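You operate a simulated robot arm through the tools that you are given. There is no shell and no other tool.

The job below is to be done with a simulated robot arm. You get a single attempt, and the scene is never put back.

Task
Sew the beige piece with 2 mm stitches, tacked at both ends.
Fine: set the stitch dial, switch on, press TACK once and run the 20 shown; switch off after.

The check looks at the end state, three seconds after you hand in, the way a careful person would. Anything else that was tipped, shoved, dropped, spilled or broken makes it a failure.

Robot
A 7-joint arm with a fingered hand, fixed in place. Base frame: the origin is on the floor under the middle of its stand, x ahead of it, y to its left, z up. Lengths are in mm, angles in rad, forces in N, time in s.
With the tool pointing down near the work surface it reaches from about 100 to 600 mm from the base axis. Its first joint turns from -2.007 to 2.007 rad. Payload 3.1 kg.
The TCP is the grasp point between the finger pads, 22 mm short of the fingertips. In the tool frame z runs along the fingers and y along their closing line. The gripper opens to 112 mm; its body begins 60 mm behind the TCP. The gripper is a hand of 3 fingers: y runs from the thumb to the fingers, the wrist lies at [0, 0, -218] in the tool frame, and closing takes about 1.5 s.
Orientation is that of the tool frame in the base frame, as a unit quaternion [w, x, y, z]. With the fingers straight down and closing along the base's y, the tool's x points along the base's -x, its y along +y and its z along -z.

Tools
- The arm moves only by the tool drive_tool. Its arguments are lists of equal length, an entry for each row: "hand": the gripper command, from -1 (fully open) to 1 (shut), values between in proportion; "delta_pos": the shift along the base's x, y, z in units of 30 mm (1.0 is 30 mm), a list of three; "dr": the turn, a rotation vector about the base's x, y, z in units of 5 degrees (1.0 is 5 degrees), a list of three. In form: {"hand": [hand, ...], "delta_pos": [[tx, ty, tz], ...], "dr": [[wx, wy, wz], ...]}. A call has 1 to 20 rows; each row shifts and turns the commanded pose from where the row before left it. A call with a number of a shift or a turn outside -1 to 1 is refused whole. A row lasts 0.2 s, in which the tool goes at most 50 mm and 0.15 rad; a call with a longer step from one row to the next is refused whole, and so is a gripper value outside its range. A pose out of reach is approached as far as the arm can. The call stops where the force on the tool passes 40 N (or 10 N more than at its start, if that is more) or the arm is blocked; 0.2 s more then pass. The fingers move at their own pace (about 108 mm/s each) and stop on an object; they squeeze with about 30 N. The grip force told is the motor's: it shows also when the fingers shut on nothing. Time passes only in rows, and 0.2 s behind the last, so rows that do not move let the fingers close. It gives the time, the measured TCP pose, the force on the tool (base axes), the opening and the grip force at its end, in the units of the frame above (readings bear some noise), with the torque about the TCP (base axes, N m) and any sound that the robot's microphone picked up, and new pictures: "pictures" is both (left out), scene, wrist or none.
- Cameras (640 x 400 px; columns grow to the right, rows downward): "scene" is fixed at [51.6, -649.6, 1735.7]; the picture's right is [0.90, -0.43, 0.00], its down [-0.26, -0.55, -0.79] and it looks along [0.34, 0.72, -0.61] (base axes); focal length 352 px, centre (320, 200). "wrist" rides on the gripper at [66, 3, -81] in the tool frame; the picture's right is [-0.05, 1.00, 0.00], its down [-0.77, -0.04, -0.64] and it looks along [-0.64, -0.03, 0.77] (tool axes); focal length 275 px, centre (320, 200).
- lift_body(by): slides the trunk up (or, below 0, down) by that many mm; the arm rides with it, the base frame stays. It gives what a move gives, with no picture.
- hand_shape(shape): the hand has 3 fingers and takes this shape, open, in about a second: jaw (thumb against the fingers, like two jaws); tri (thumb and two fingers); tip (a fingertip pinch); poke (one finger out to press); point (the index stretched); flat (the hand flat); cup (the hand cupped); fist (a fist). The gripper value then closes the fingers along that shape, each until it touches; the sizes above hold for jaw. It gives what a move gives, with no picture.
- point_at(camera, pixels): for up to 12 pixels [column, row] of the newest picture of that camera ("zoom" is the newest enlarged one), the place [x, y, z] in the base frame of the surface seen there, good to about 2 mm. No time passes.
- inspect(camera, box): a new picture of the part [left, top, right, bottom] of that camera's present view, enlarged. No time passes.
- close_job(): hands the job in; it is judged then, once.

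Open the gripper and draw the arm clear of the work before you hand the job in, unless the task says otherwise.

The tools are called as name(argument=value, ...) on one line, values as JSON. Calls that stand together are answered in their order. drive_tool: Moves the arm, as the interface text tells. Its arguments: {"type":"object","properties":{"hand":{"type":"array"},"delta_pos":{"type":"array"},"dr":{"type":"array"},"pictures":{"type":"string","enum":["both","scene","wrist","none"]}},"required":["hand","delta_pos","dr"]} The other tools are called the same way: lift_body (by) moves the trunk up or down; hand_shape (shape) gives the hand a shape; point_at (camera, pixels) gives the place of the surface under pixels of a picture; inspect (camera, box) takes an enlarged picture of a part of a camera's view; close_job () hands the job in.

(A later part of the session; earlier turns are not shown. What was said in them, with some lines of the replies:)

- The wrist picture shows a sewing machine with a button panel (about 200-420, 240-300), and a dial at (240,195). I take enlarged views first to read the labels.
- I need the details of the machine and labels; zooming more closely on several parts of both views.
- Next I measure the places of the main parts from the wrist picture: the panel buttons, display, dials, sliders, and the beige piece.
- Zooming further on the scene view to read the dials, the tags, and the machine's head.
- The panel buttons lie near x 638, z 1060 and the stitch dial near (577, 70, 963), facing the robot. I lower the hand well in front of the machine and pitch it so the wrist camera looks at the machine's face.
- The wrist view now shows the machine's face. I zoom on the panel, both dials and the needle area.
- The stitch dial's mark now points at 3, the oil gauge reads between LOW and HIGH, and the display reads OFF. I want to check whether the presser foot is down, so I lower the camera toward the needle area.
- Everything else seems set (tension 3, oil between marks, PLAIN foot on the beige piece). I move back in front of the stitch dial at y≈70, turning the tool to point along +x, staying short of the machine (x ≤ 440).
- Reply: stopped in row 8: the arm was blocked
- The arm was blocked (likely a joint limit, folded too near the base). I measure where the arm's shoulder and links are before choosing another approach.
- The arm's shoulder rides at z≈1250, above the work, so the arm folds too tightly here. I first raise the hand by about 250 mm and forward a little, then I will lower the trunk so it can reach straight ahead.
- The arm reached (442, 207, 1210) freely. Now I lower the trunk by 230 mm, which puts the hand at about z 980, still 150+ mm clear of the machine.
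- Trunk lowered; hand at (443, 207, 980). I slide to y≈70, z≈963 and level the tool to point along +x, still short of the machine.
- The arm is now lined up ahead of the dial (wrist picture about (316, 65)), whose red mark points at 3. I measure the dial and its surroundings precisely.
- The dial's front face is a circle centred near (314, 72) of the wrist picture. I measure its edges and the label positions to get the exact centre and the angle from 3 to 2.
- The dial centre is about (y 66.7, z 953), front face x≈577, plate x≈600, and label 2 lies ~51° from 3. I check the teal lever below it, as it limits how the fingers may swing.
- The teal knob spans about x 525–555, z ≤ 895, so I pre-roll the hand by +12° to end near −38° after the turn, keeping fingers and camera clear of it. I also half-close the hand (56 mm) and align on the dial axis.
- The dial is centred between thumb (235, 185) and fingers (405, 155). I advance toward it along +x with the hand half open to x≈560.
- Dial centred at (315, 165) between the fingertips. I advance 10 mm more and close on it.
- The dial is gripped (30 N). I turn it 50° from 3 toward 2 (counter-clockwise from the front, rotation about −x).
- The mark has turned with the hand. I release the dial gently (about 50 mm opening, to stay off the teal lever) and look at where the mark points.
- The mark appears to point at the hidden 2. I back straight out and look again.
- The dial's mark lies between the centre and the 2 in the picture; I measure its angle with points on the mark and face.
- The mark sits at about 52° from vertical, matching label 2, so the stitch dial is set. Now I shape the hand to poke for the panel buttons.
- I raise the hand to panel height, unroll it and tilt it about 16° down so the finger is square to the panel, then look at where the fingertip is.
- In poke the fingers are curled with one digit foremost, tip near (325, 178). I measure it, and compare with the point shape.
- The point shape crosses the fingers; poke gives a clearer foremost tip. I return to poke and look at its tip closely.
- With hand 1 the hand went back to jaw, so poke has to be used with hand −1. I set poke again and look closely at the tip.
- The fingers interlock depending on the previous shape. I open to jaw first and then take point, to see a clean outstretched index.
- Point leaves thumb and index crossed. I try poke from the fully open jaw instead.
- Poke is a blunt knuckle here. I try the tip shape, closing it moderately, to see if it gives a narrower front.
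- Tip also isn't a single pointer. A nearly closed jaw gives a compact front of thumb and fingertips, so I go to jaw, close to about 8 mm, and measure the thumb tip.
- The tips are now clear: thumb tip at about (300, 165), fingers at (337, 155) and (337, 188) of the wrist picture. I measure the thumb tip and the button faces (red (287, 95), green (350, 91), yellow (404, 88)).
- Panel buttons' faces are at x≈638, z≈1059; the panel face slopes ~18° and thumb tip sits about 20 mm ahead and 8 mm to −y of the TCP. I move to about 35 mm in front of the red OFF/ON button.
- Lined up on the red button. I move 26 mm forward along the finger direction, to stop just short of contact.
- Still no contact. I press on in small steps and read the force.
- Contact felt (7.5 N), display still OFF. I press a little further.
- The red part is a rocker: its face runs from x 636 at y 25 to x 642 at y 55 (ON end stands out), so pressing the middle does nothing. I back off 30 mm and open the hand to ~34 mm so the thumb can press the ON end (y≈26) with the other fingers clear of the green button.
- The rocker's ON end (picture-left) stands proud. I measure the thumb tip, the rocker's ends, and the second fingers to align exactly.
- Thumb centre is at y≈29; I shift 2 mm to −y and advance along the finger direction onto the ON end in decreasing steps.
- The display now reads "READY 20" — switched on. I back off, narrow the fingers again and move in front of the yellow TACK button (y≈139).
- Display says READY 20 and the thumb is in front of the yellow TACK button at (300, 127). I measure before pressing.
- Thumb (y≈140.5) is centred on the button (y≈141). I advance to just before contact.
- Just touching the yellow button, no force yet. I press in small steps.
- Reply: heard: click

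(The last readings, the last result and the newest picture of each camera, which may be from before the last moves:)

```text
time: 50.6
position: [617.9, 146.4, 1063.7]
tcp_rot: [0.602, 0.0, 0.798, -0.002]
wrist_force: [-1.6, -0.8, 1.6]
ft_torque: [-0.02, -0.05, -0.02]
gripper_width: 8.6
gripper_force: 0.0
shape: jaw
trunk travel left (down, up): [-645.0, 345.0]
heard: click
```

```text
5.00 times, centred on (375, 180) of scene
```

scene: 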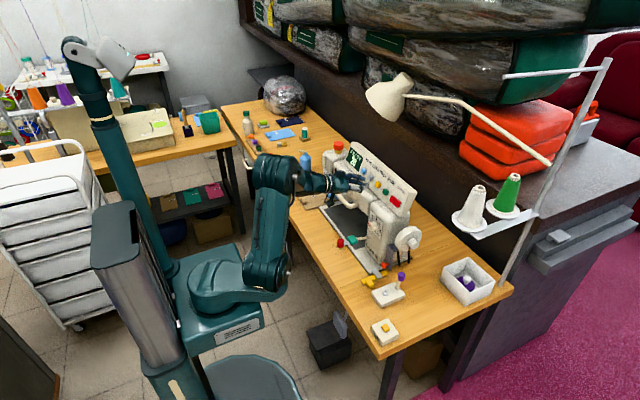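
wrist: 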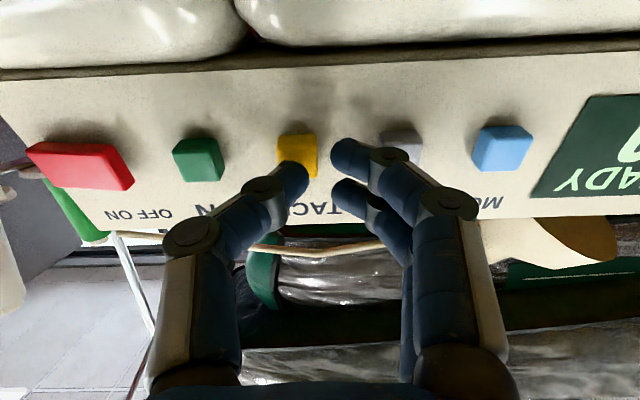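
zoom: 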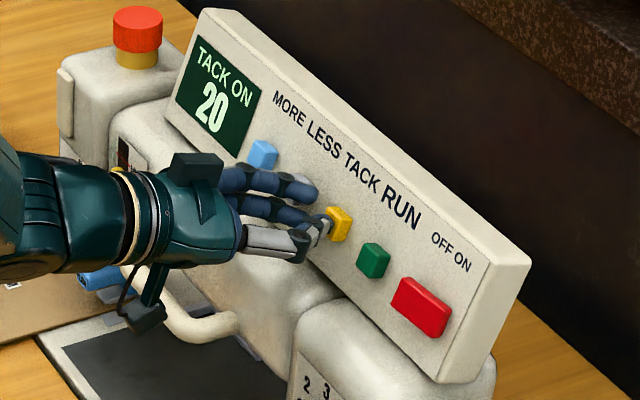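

A click and the display reads "TACK ON 20". I back off straight and shift to the green RUN button.

drive_tool(hand=[0.85, 0.85, 0.85, 0.85, 0.85, 0.85], delta_pos=[[-0.5, 0, 0.144], [-0.6, 0, 0.173], [0, -0.7, 0], [0, -0.73, 0], [0, 0, 0], [0, 0, 0]], dr=[[0, 0, 0], [0, 0, 0], [0, 0, 0], [0, 0, 0], [0, 0, 0], [0, 0, 0]])

inspect(camera="wrist", box=[200, 60, 440, 220])

inspect(camera="scene", box=[320, 140, 430, 220])

point_at(camera="wrist", pixels=[[286, 130], [294, 130], [302, 130], [310, 130], [318, 130], [288, 168], [295, 166], [302, 172], [345, 145], [360, 150], [384, 127], [392, 127]])

```text
time: 52.0
position: [585.9, 106.8, 1072.7]
tcp_rot: [0.601, -0.001, 0.799, -0.001]
wrist_force: [0.2, -0.6, 0.0]
ft_torque: [0.01, 0.04, -0.02]
gripper_width: 8.4
gripper_force: 0.0
shape: jaw
trunk travel left (down, up): [-645.0, 345.0]
```

scene: 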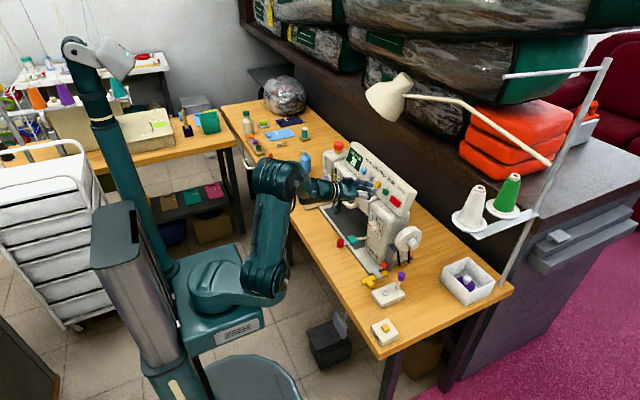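
wrist: 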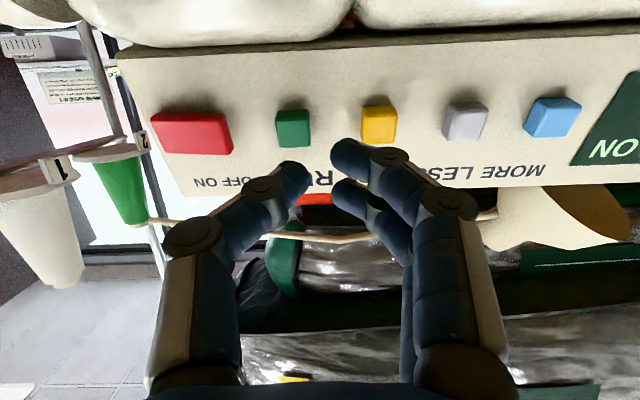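

```text
2.50 times, centred on (320, 140) of wrist
```

zoom: 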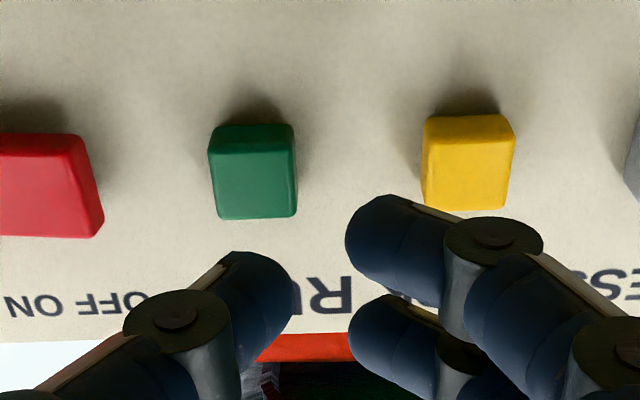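

```text
5.00 times, centred on (375, 180) of scene
```

zoom: 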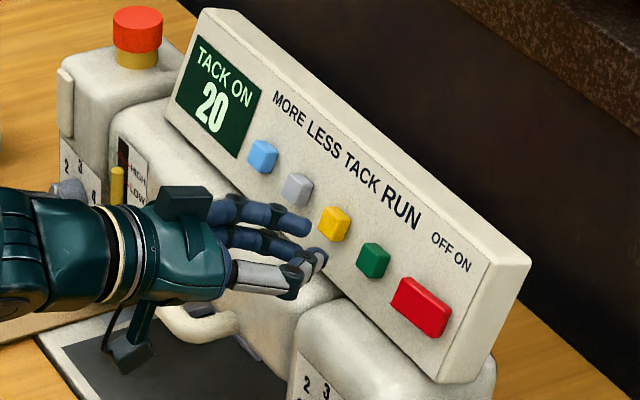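

```text
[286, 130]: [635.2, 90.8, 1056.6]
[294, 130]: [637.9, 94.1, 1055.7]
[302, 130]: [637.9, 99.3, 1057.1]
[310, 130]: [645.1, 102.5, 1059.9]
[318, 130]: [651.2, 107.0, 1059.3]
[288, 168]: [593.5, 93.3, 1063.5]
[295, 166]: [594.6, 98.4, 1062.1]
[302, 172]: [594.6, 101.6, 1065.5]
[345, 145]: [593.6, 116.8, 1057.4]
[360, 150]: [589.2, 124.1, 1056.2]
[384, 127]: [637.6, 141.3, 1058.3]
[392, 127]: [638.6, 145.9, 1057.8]
```

Still "TACK ON 20"; thumb (y≈97) is centred on RUN (y≈96). Before running I check the foot and piece once more in the scene view.

inspect(camera="scene", box=[290, 160, 370, 220])

point_at(camera="scene", pixels=[[334, 198], [333, 199], [331, 193], [328, 197], [322, 200], [338, 203], [310, 200]])

```text
6.67 times, centred on (330, 190) of scene
```

zoom: 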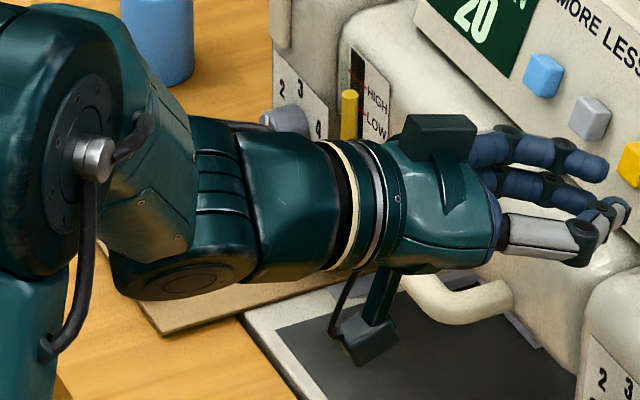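

```text
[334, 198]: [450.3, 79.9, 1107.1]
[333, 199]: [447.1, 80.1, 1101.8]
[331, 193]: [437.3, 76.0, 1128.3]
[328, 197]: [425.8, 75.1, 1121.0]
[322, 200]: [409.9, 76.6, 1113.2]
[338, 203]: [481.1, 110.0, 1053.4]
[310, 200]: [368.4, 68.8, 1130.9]
```

The hand hides the foot from the scene camera. I step back and down to clear the view before running, since RUN can't be undone.

drive_tool(hand=[0.85, 0.85, 0.85, 0.85, 0.85, 0.85, 0.85, 0.85, 0.85, 0.85], delta_pos=[[-0.9, 0, 0], [-0.9, 0, 0], [-0.9, 0, 0], [-0.9, -0.3, 0], [-0.9, -0.4, -0.6], [0, -0.4, -0.9], [0, 0, -0.9], [0, 0, -0.9], [0, 0, -0.6], [0, 0, 0]], dr=[[0, 0, 0], [0, 0, 0], [0, 0, 0], [0, 0, 0], [0, 0, 0], [0, 0, 0], [0, 0, 0], [0, 0, 0], [0, 0, 0], [0, 0, 0]], pictures="scene")

inspect(camera="scene", box=[315, 170, 365, 210])

```text
time: 54.2
position: [450.6, 72.3, 956.8]
tcp_rot: [0.602, 0.0, 0.799, -0.002]
wrist_force: [-0.1, 0.1, -0.6]
ft_torque: [0.03, 0.01, 0.0]
gripper_width: 8.8
gripper_force: 0.0
shape: jaw
trunk travel left (down, up): [-645.0, 345.0]
```

scene: 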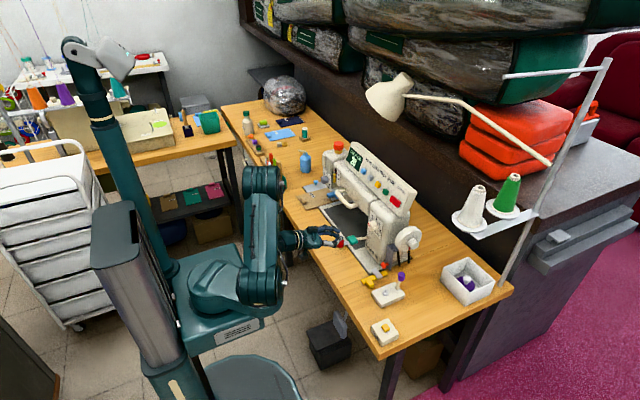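

```text
10.00 times, centred on (340, 190) of scene
```

zoom: 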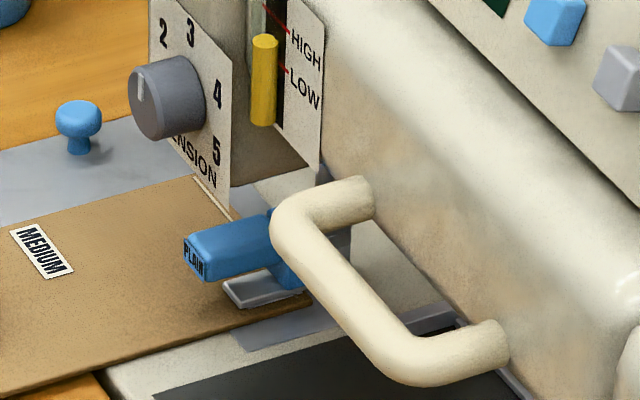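

The foot's sole sits on the beige piece at the edge near (334, 199). I measure the sole and the fabric height to confirm it is down.

point_at(camera="zoom", pixels=[[245, 292], [260, 300], [280, 293], [265, 310], [210, 300], [200, 340], [290, 310], [230, 240], [262, 335], [100, 330], [190, 210], [255, 285]])

```text
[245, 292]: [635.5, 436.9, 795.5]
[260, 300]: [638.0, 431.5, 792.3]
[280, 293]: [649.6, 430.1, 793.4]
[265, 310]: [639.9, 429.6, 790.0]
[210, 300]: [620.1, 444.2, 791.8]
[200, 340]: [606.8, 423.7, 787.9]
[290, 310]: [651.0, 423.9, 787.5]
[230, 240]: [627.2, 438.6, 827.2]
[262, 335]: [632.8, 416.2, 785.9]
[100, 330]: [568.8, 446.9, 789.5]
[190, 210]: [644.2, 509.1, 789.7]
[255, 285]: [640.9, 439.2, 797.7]
```

The sole (z≈790–796) rests on the piece (z≈789), so the foot is down. I return to in front of RUN.

drive_tool(hand=[0.85, 0.85, 0.85, 0.85, 0.85, 0.85, 0.85, 0.85, 0.85, 0.85, 0.85], delta_pos=[[0, 0, 0.97], [0, 0, 0.97], [0, 0.3, 0.97], [0, 0.4, 0.97], [0.5, 0.38, 0], [0.9, 0, 0], [0.9, 0, 0], [0.9, 0, 0], [0.9, 0, 0], [0.4, 0, 0], [0, 0, 0]], dr=[[0, 0, 0], [0, 0, 0], [0, 0, 0], [0, 0, 0], [0, 0, 0], [0, 0, 0], [0, 0, 0], [0, 0, 0], [0, 0, 0], [0, 0, 0], [0, 0, 0]])

inspect(camera="wrist", box=[200, 60, 440, 220])

point_at(camera="wrist", pixels=[[282, 130], [288, 130], [294, 130], [300, 130], [306, 130], [312, 130], [288, 168], [295, 166], [302, 172]])

```text
time: 56.6
position: [588.1, 104.5, 1072.7]
tcp_rot: [0.601, 0.0, 0.799, -0.002]
wrist_force: [0.6, -0.5, -0.1]
ft_torque: [-0.03, -0.03, 0.02]
gripper_width: 8.7
gripper_force: 0.0
shape: jaw
trunk travel left (down, up): [-645.0, 345.0]
```

scene: 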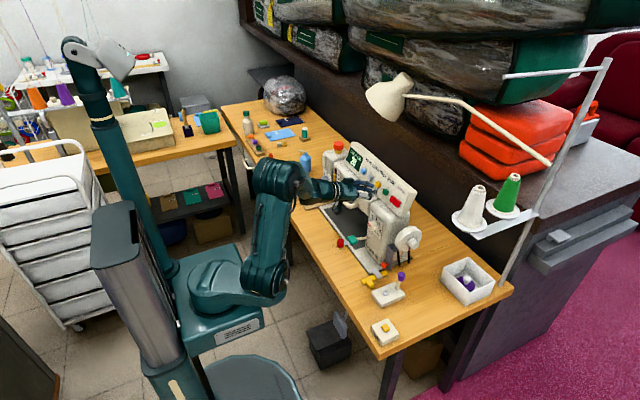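
wrist: 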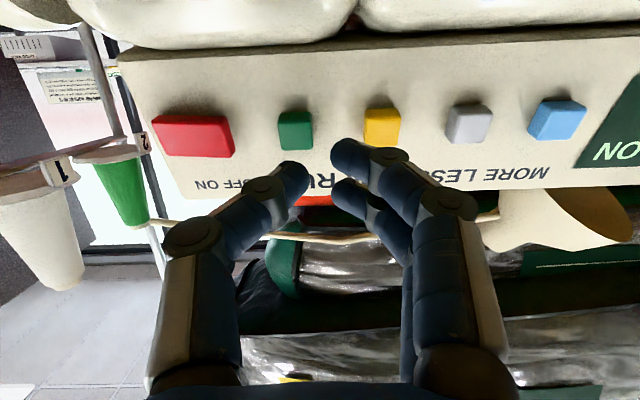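

```text
2.50 times, centred on (320, 140) of wrist
```

zoom: 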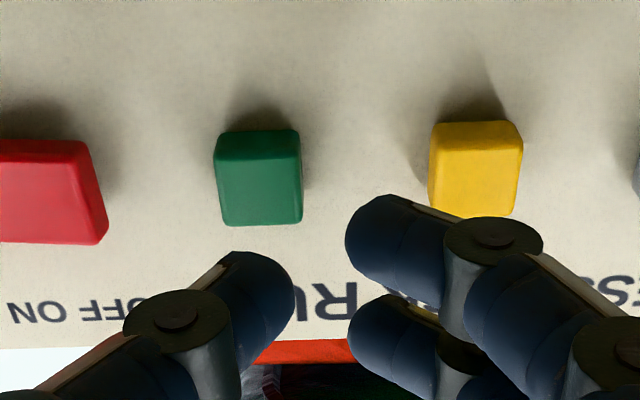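

```text
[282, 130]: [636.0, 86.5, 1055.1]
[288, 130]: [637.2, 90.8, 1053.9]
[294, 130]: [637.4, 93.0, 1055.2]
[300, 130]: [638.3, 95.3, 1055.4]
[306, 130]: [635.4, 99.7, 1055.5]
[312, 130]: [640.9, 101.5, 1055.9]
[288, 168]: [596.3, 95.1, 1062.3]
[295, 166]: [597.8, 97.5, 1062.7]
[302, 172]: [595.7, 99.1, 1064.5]
```

Thumb (y≈96.5) vs RUN (y≈94): I shift 2 mm and press RUN in decreasing steps.

drive_tool(hand=[0.85, 0.85, 0.85, 0.85, 0.85, 0.85, 0.85, 0.85], delta_pos=[[0.25, -0.06, -0.072], [0.25, 0, -0.072], [0.2, 0, -0.058], [0.12, 0, -0.034], [0.06, 0, -0.017], [0.06, 0, -0.017], [0.05, 0, -0.014], [0, 0, 0]], dr=[[0, 0, 0], [0, 0, 0], [0, 0, 0], [0, 0, 0], [0, 0, 0], [0, 0, 0], [0, 0, 0], [0, 0, 0]], pictures="wrist")

inspect(camera="scene", box=[320, 140, 430, 220])

```text
time: 58.4
position: [615.8, 103.5, 1063.9]
tcp_rot: [0.602, 0.0, 0.798, -0.002]
wrist_force: [0.3, -0.2, -1.0]
ft_torque: [0.0, 0.02, -0.05]
gripper_width: 8.7
gripper_force: 0.1
shape: jaw
trunk travel left (down, up): [-645.0, 345.0]
```

wrist: 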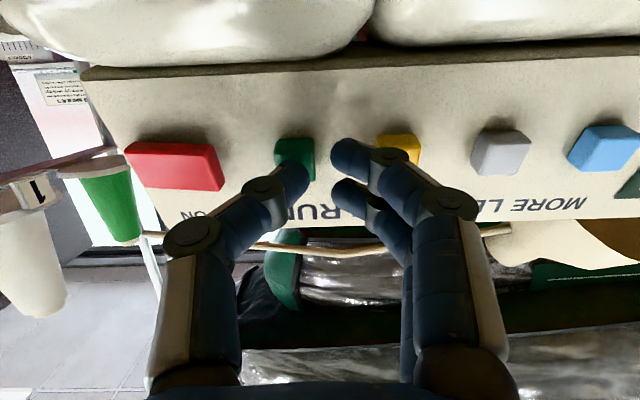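

```text
5.00 times, centred on (375, 180) of scene
```

zoom: 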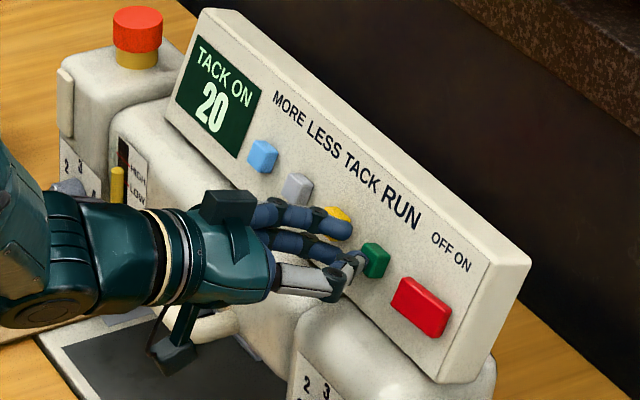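

Display still "TACK ON 20", no force yet. I press a bit further.

drive_tool(hand=[0.85, 0.85, 0.85], delta_pos=[[0.07, 0, -0.02], [0.06, 0, -0.017], [0, 0, 0]], dr=[[0, 0, 0], [0, 0, 0], [0, 0, 0]], pictures="none")

inspect(camera="scene", box=[320, 140, 430, 220])

```text
time: 59.2
position: [619.1, 103.8, 1063.7]
tcp_rot: [0.602, -0.001, 0.798, -0.001]
wrist_force: [-2.3, -0.6, 0.3]
ft_torque: [-0.04, 0.01, -0.06]
gripper_width: 8.6
gripper_force: 0.0
shape: jaw
trunk travel left (down, up): [-645.0, 345.0]
heard: click
```

```text
5.00 times, centred on (375, 180) of scene
```

zoom: 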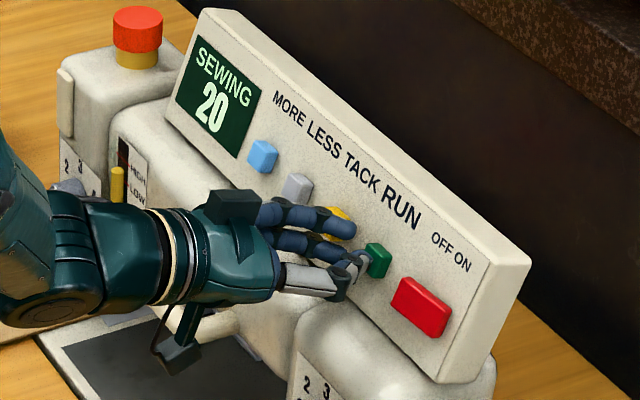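

Click and "SEWING 20". I back the thumb off the button and wait for the run to finish.

drive_tool(hand=[0.85, 0.85, 0.85, 0.85, 0.85, 0.85, 0.85, 0.85, 0.85, 0.85], delta_pos=[[-0.5, 0, 0.144], [-0.6, 0, 0.173], [0, 0, 0], [0, 0, 0], [0, 0, 0], [0, 0, 0], [0, 0, 0], [0, 0, 0], [0, 0, 0], [0, 0, 0]], dr=[[0, 0, 0], [0, 0, 0], [0, 0, 0], [0, 0, 0], [0, 0, 0], [0, 0, 0], [0, 0, 0], [0, 0, 0], [0, 0, 0], [0, 0, 0]])

inspect(camera="scene", box=[320, 140, 430, 220])

```text
time: 61.4
position: [587.1, 103.0, 1073.3]
tcp_rot: [0.602, 0.001, 0.798, -0.002]
wrist_force: [0.5, 0.5, -0.6]
ft_torque: [-0.02, -0.03, -0.02]
gripper_width: 8.5
gripper_force: 0.1
shape: jaw
trunk travel left (down, up): [-645.0, 345.0]
```

scene: 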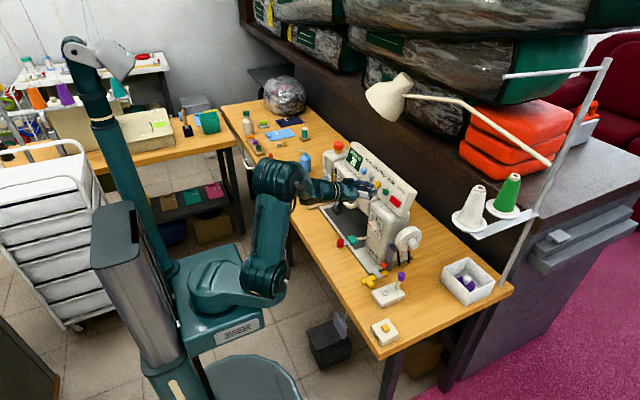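
wrist: 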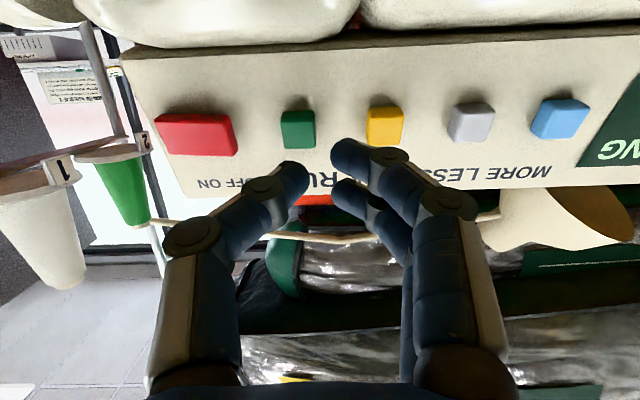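

```text
5.00 times, centred on (375, 180) of scene
```

zoom: 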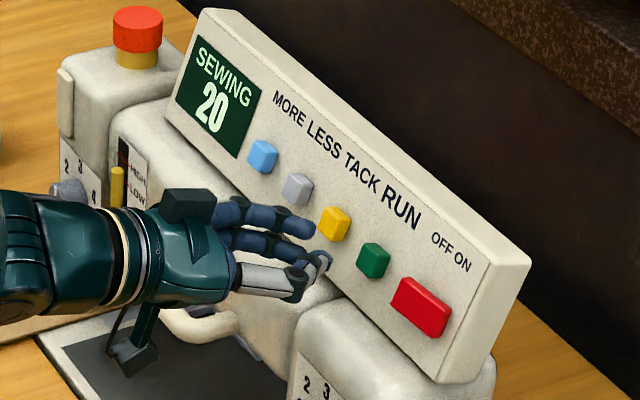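

Still "SEWING 20". I wait while sliding over to stand in front of the rocker's OFF end (thumb at y≈52), without touching.

drive_tool(hand=[0.85, 0.85, 0.85, 0.85, 0.85, 0.85, 0.85, 0.85, 0.85, 0.85, 0.85, 0.85, 0.85, 0.85, 0.85], delta_pos=[[0, -0.7, 0], [0, -0.7, 0], [0, 0, 0], [0, 0, 0], [0, 0, 0], [0, 0, 0], [0, 0, 0], [0, 0, 0], [0, 0, 0], [0, 0, 0], [0, 0, 0], [0, 0, 0], [0, 0, 0], [0, 0, 0], [0, 0, 0]], dr=[[0, 0, 0], [0, 0, 0], [0, 0, 0], [0, 0, 0], [0, 0, 0], [0, 0, 0], [0, 0, 0], [0, 0, 0], [0, 0, 0], [0, 0, 0], [0, 0, 0], [0, 0, 0], [0, 0, 0], [0, 0, 0], [0, 0, 0]])

inspect(camera="scene", box=[320, 140, 430, 220])

inspect(camera="wrist", box=[200, 60, 440, 220])

```text
time: 64.6
position: [587.1, 60.7, 1073.6]
tcp_rot: [0.602, 0.0, 0.799, -0.001]
wrist_force: [0.6, -0.6, 0.0]
ft_torque: [0.0, -0.04, -0.01]
gripper_width: 8.6
gripper_force: 0.0
shape: jaw
trunk travel left (down, up): [-645.0, 345.0]
```

scene: 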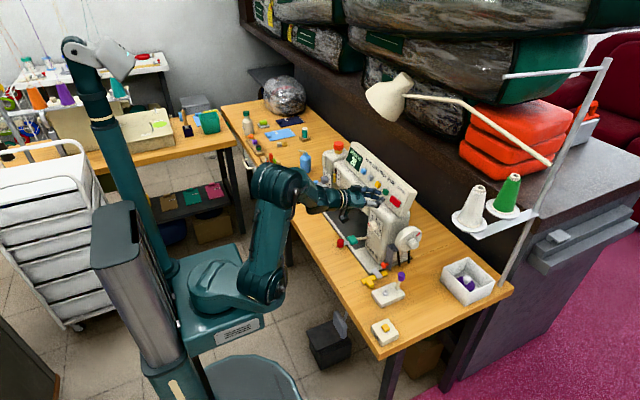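
wrist: 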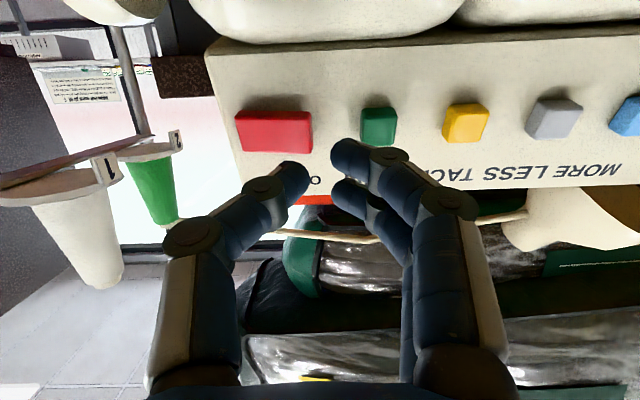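

```text
5.00 times, centred on (375, 180) of scene
```

zoom: 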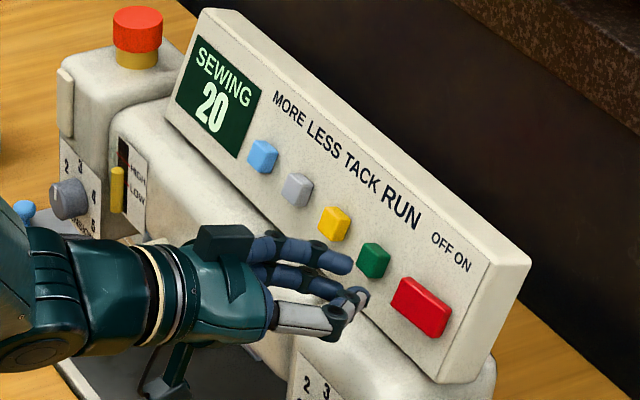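

```text
2.50 times, centred on (320, 140) of wrist
```

zoom: 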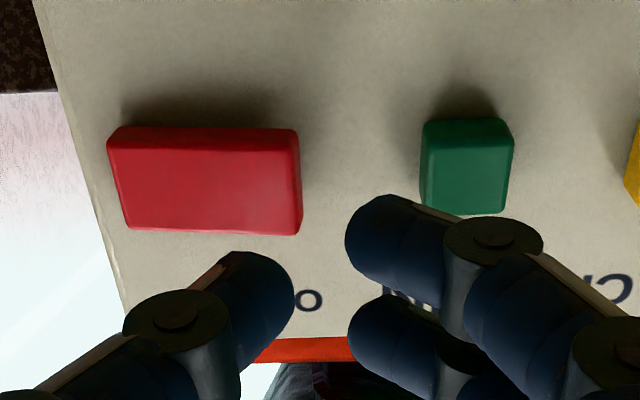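

Still "SEWING". I keep still and wait another 4 s.

drive_tool(hand=[0.85, 0.85, 0.85, 0.85, 0.85, 0.85, 0.85, 0.85, 0.85, 0.85, 0.85, 0.85, 0.85, 0.85, 0.85, 0.85, 0.85, 0.85, 0.85, 0.85], delta_pos=[[0, 0, 0], [0, 0, 0], [0, 0, 0], [0, 0, 0], [0, 0, 0], [0, 0, 0], [0, 0, 0], [0, 0, 0], [0, 0, 0], [0, 0, 0], [0, 0, 0], [0, 0, 0], [0, 0, 0], [0, 0, 0], [0, 0, 0], [0, 0, 0], [0, 0, 0], [0, 0, 0], [0, 0, 0], [0, 0, 0]], dr=[[0, 0, 0], [0, 0, 0], [0, 0, 0], [0, 0, 0], [0, 0, 0], [0, 0, 0], [0, 0, 0], [0, 0, 0], [0, 0, 0], [0, 0, 0], [0, 0, 0], [0, 0, 0], [0, 0, 0], [0, 0, 0], [0, 0, 0], [0, 0, 0], [0, 0, 0], [0, 0, 0], [0, 0, 0], [0, 0, 0]], pictures="scene")

inspect(camera="scene", box=[320, 140, 430, 220])

inspect(camera="scene", box=[280, 160, 360, 220])

```text
time: 68.8
position: [586.7, 60.8, 1073.0]
tcp_rot: [0.602, 0.0, 0.798, -0.002]
wrist_force: [0.6, 1.2, 0.1]
ft_torque: [0.02, -0.01, 0.02]
gripper_width: 8.7
gripper_force: 0.1
shape: jaw
trunk travel left (down, up): [-645.0, 345.0]
```

scene: 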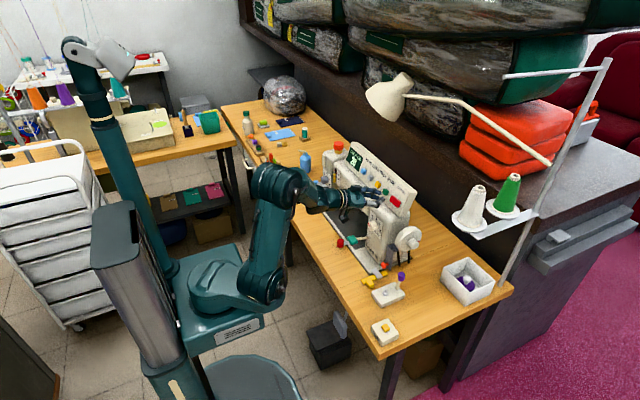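

```text
5.00 times, centred on (375, 180) of scene
```

zoom: 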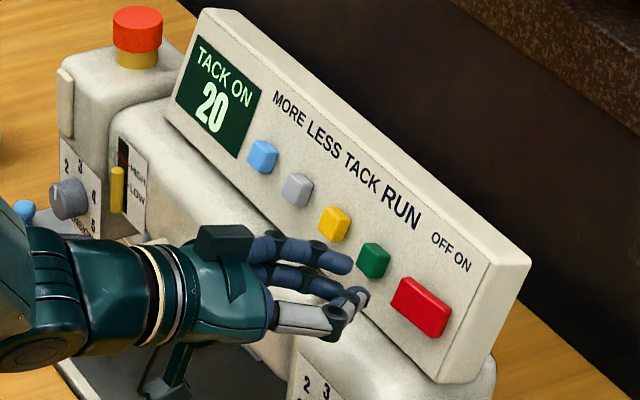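

```text
6.67 times, centred on (320, 190) of scene
```

zoom: 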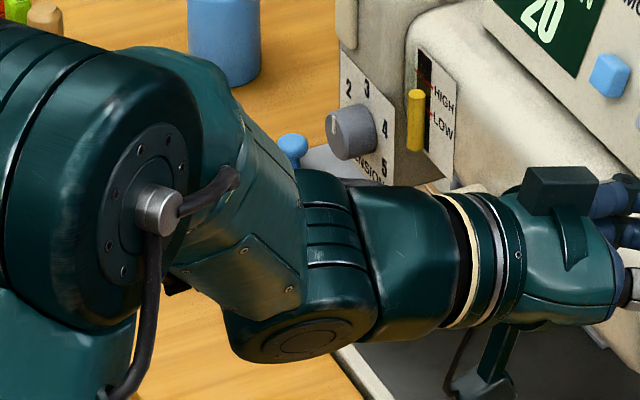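

The display is back to "TACK ON 20", so the run has finished. I verify thumb alignment with the rocker's OFF end before pressing.

drive_tool(hand=[0.85], delta_pos=[[0, 0, 0]], dr=[[0, 0, 0]], pictures="wrist")

point_at(camera="wrist", pixels=[[245, 132], [260, 132], [275, 132], [290, 132], [300, 132], [308, 132], [288, 168], [295, 166], [302, 172], [345, 145], [360, 150], [366, 127]])

```text
time: 69.2
position: [587.5, 61.6, 1073.8]
tcp_rot: [0.602, -0.001, 0.799, -0.001]
wrist_force: [-0.1, -0.3, -0.2]
ft_torque: [0.02, 0.0, 0.01]
gripper_width: 8.5
gripper_force: 0.0
shape: jaw
trunk travel left (down, up): [-645.0, 345.0]
```

wrist: 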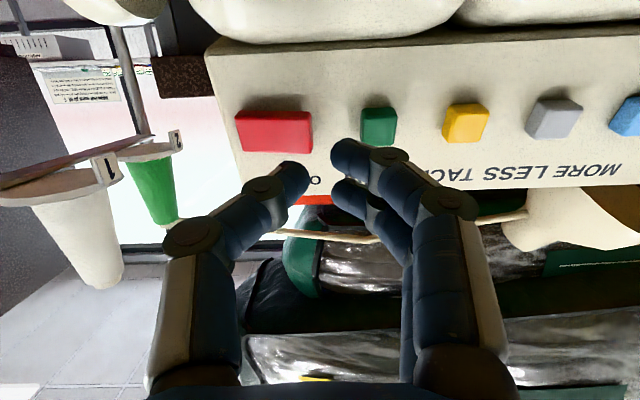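

```text
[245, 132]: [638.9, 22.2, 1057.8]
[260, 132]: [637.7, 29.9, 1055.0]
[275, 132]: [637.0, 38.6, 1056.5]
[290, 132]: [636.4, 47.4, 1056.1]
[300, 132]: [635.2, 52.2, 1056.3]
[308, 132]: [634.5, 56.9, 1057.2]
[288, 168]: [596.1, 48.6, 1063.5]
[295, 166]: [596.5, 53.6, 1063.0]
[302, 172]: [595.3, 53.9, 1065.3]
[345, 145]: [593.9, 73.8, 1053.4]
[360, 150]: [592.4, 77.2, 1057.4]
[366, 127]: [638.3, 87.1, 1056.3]
```

The OFF end now stands out (x 634.5 at y 57), thumb at y≈52, fingers clear of RUN (y ≥ 87). I press the OFF end.

drive_tool(hand=[0.85, 0.85, 0.85, 0.85, 0.85, 0.85, 0.85, 0.85], delta_pos=[[0.25, 0, -0.072], [0.25, 0, -0.072], [0.2, 0, -0.058], [0.1, 0, -0.029], [0.07, 0, -0.02], [0.07, 0, -0.02], [0.05, 0, -0.014], [0, 0, 0]], dr=[[0, 0, 0], [0, 0, 0], [0, 0, 0], [0, 0, 0], [0, 0, 0], [0, 0, 0], [0, 0, 0], [0, 0, 0]], pictures="wrist")

inspect(camera="scene", box=[320, 140, 430, 220])

```text
time: 71.0
position: [616.0, 60.6, 1063.9]
tcp_rot: [0.602, -0.001, 0.799, -0.001]
wrist_force: [0.1, 0.1, -0.6]
ft_torque: [-0.02, -0.02, 0.0]
gripper_width: 8.5
gripper_force: 0.0
shape: jaw
trunk travel left (down, up): [-645.0, 345.0]
```

wrist: 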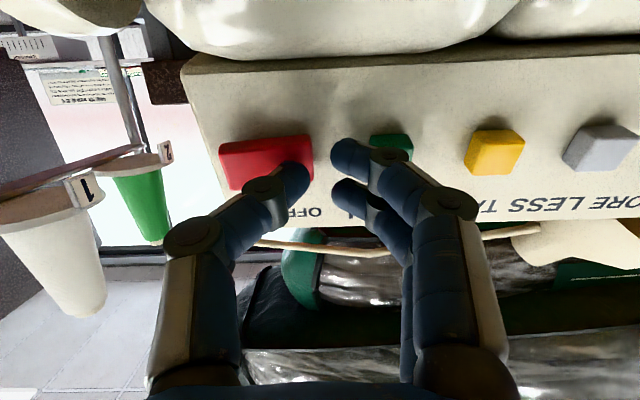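

```text
5.00 times, centred on (375, 180) of scene
```

zoom: 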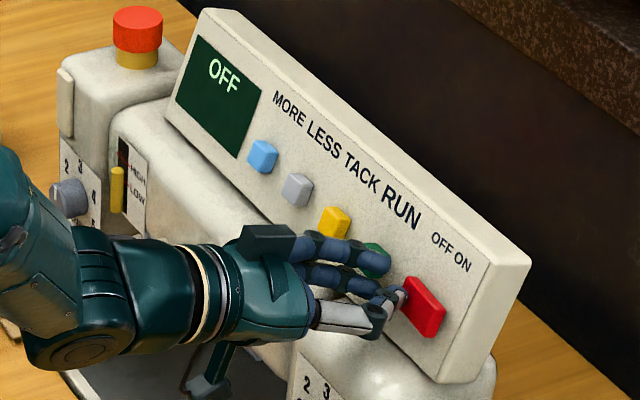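

The display reads OFF. I back away along the finger line and retreat well clear, opening the hand once free.

drive_tool(hand=[0.85, 0.85, 0.85, 0.5, 0, -0.5, -1, -1, -1, -1, -1], delta_pos=[[-0.5, 0, 0.144], [-0.6, 0, 0.173], [-0.9, 0, 0.1], [-0.9, 0, 0], [-0.9, 0, 0], [-0.9, 0, 0], [-0.9, 0, -0.3], [0, 0, -0.9], [0, 0, -0.9], [0, 0, -0.9], [0, 0, 0]], dr=[[0, 0, 0], [0, 0, 0], [0, 0, 0], [0, 0, 0], [0, 0, 0], [0, 0, 0], [0, 0, 0], [0, 0, 0], [0, 0, 0], [0, 0, 0], [0, 0, 0]])

inspect(camera="scene", box=[300, 140, 420, 230])

inspect(camera="scene", box=[310, 165, 360, 205])

inspect(camera="wrist", box=[200, 0, 520, 200])

```text
time: 73.4
position: [447.7, 59.7, 986.8]
tcp_rot: [0.602, -0.001, 0.798, -0.001]
wrist_force: [0.7, -0.5, 0.1]
ft_torque: [-0.04, -0.01, 0.0]
gripper_width: 111.6
gripper_force: 0.0
shape: jaw
trunk travel left (down, up): [-645.0, 345.0]
```

scene: 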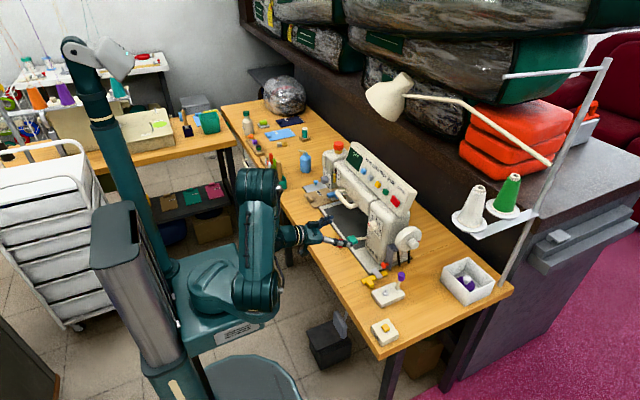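
wrist: 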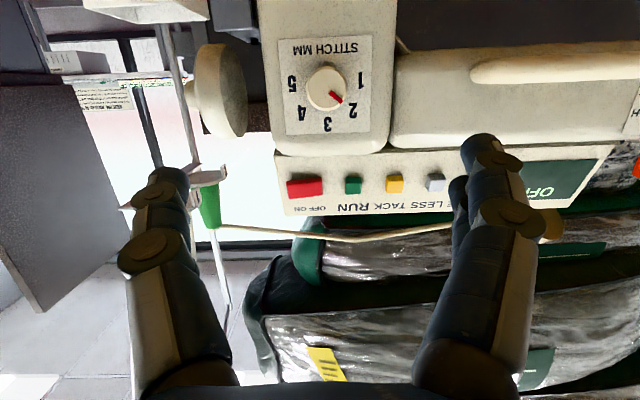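

```text
4.44 times, centred on (360, 185) of scene
```

zoom: 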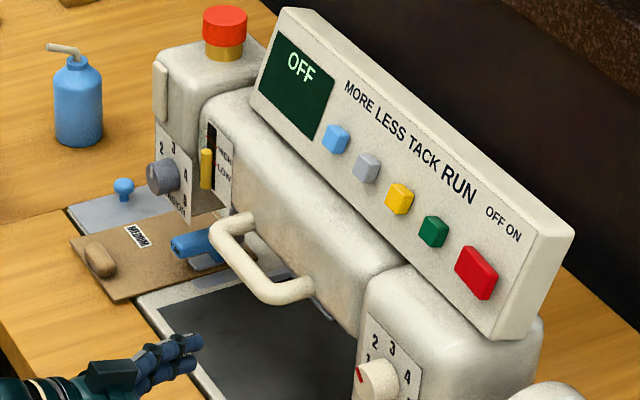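

```text
10.00 times, centred on (335, 185) of scene
```

zoom: 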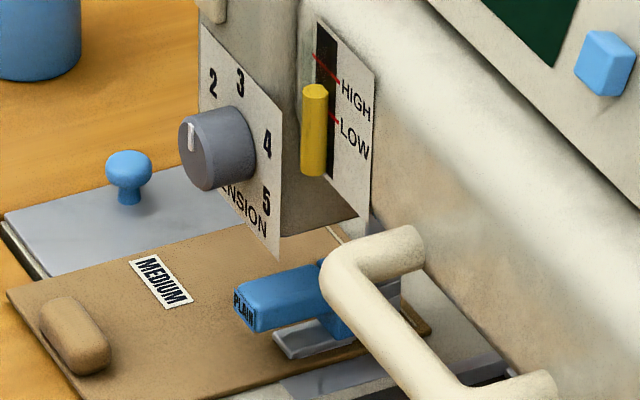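

```text
2.00 times, centred on (360, 100) of wrist
```

zoom: 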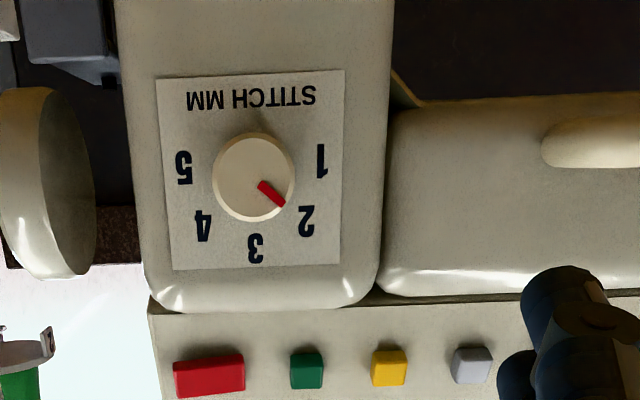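

The display is OFF, the dial stands at 2, and the beige piece has fed under the foot. I measure how far it moved and look for the seam.

point_at(camera="scene", pixels=[[310.5, 198.5], [345.5, 199.5], [330, 200]])

inspect(camera="scene", box=[330, 185, 360, 209])

```text
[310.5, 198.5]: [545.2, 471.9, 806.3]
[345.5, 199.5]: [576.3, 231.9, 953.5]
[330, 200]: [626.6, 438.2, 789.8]
```

```text
16.00 times, centred on (345, 197) of scene
```

zoom: 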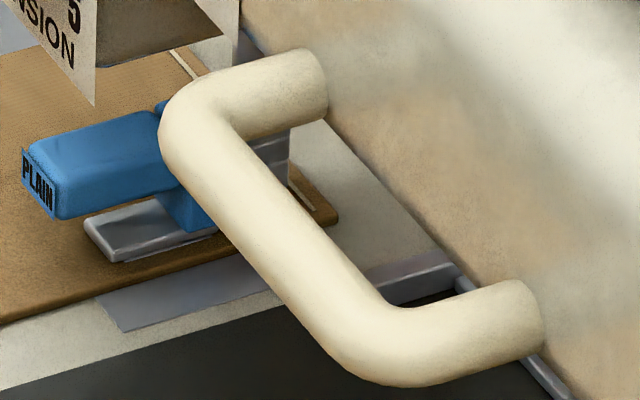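

The piece fed about 40 mm (20 × 2 mm). I draw the open hand up and back, clear of the work.

drive_tool(hand=[-1, -1, -1, -1, -1, -1, -1], delta_pos=[[-0.5, 0, 0.6], [-0.5, 0, 0.9], [-0.3, 0, 0.9], [0, 0, 0.9], [0, 0, 0.9], [0, 0, 0.8], [0, 0, 0]], dr=[[0, 0, 0], [0, 0, 0], [0, 0, 0], [0, 0, 0], [0, 0, 0], [0, 0, 0], [0, 0, 0]])

inspect(camera="scene", box=[280, 120, 480, 300])

```text
time: 75.0
position: [410.3, 60.2, 1135.6]
tcp_rot: [0.602, -0.001, 0.798, -0.002]
wrist_force: [-1.0, -0.7, -0.9]
ft_torque: [-0.02, 0.0, -0.03]
gripper_width: 111.6
gripper_force: 0.1
shape: jaw
trunk travel left (down, up): [-645.0, 345.0]
```

scene: 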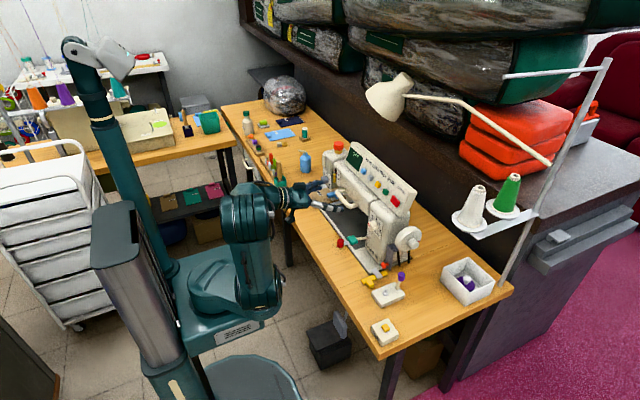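
wrist: 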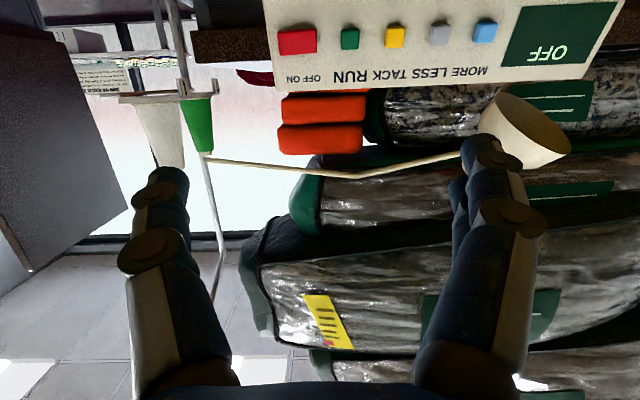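

```text
2.22 times, centred on (380, 210) of scene
```

zoom: 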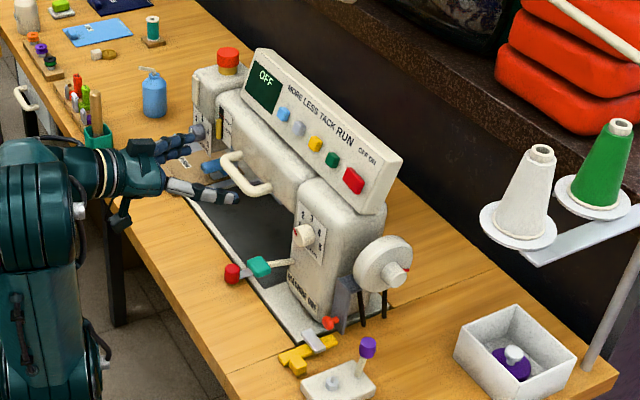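

The machine is off, the dial is at 2, and the 20 tacked stitches have been run. Nothing else has been disturbed, and the hand is open and clear, so I hand the job in.

close_job()

```text
The job is handed in.
```

The beige piece is sewn. I set the stitch dial to 2, switched on and pressed TACK once. The display read "TACK ON 20", and I pressed RUN. When the run finished I switched off, and the display reads OFF.

- **Stitch length:** The piece fed about 40 mm, which matches 20 stitches at 2 mm.
- **Tacks:** I couldn't see the seam itself. The tacks at both ends rest on the display showing TACK ON through the run, not on a look at the stitches.
- **Rocker:** My first press landed on the middle of the red OFF/ON rocker and did nothing. I then pressed its ON end, and the machine switched on.

The last pictures show nothing else moved or knocked. The hand is open and clear of the machine.
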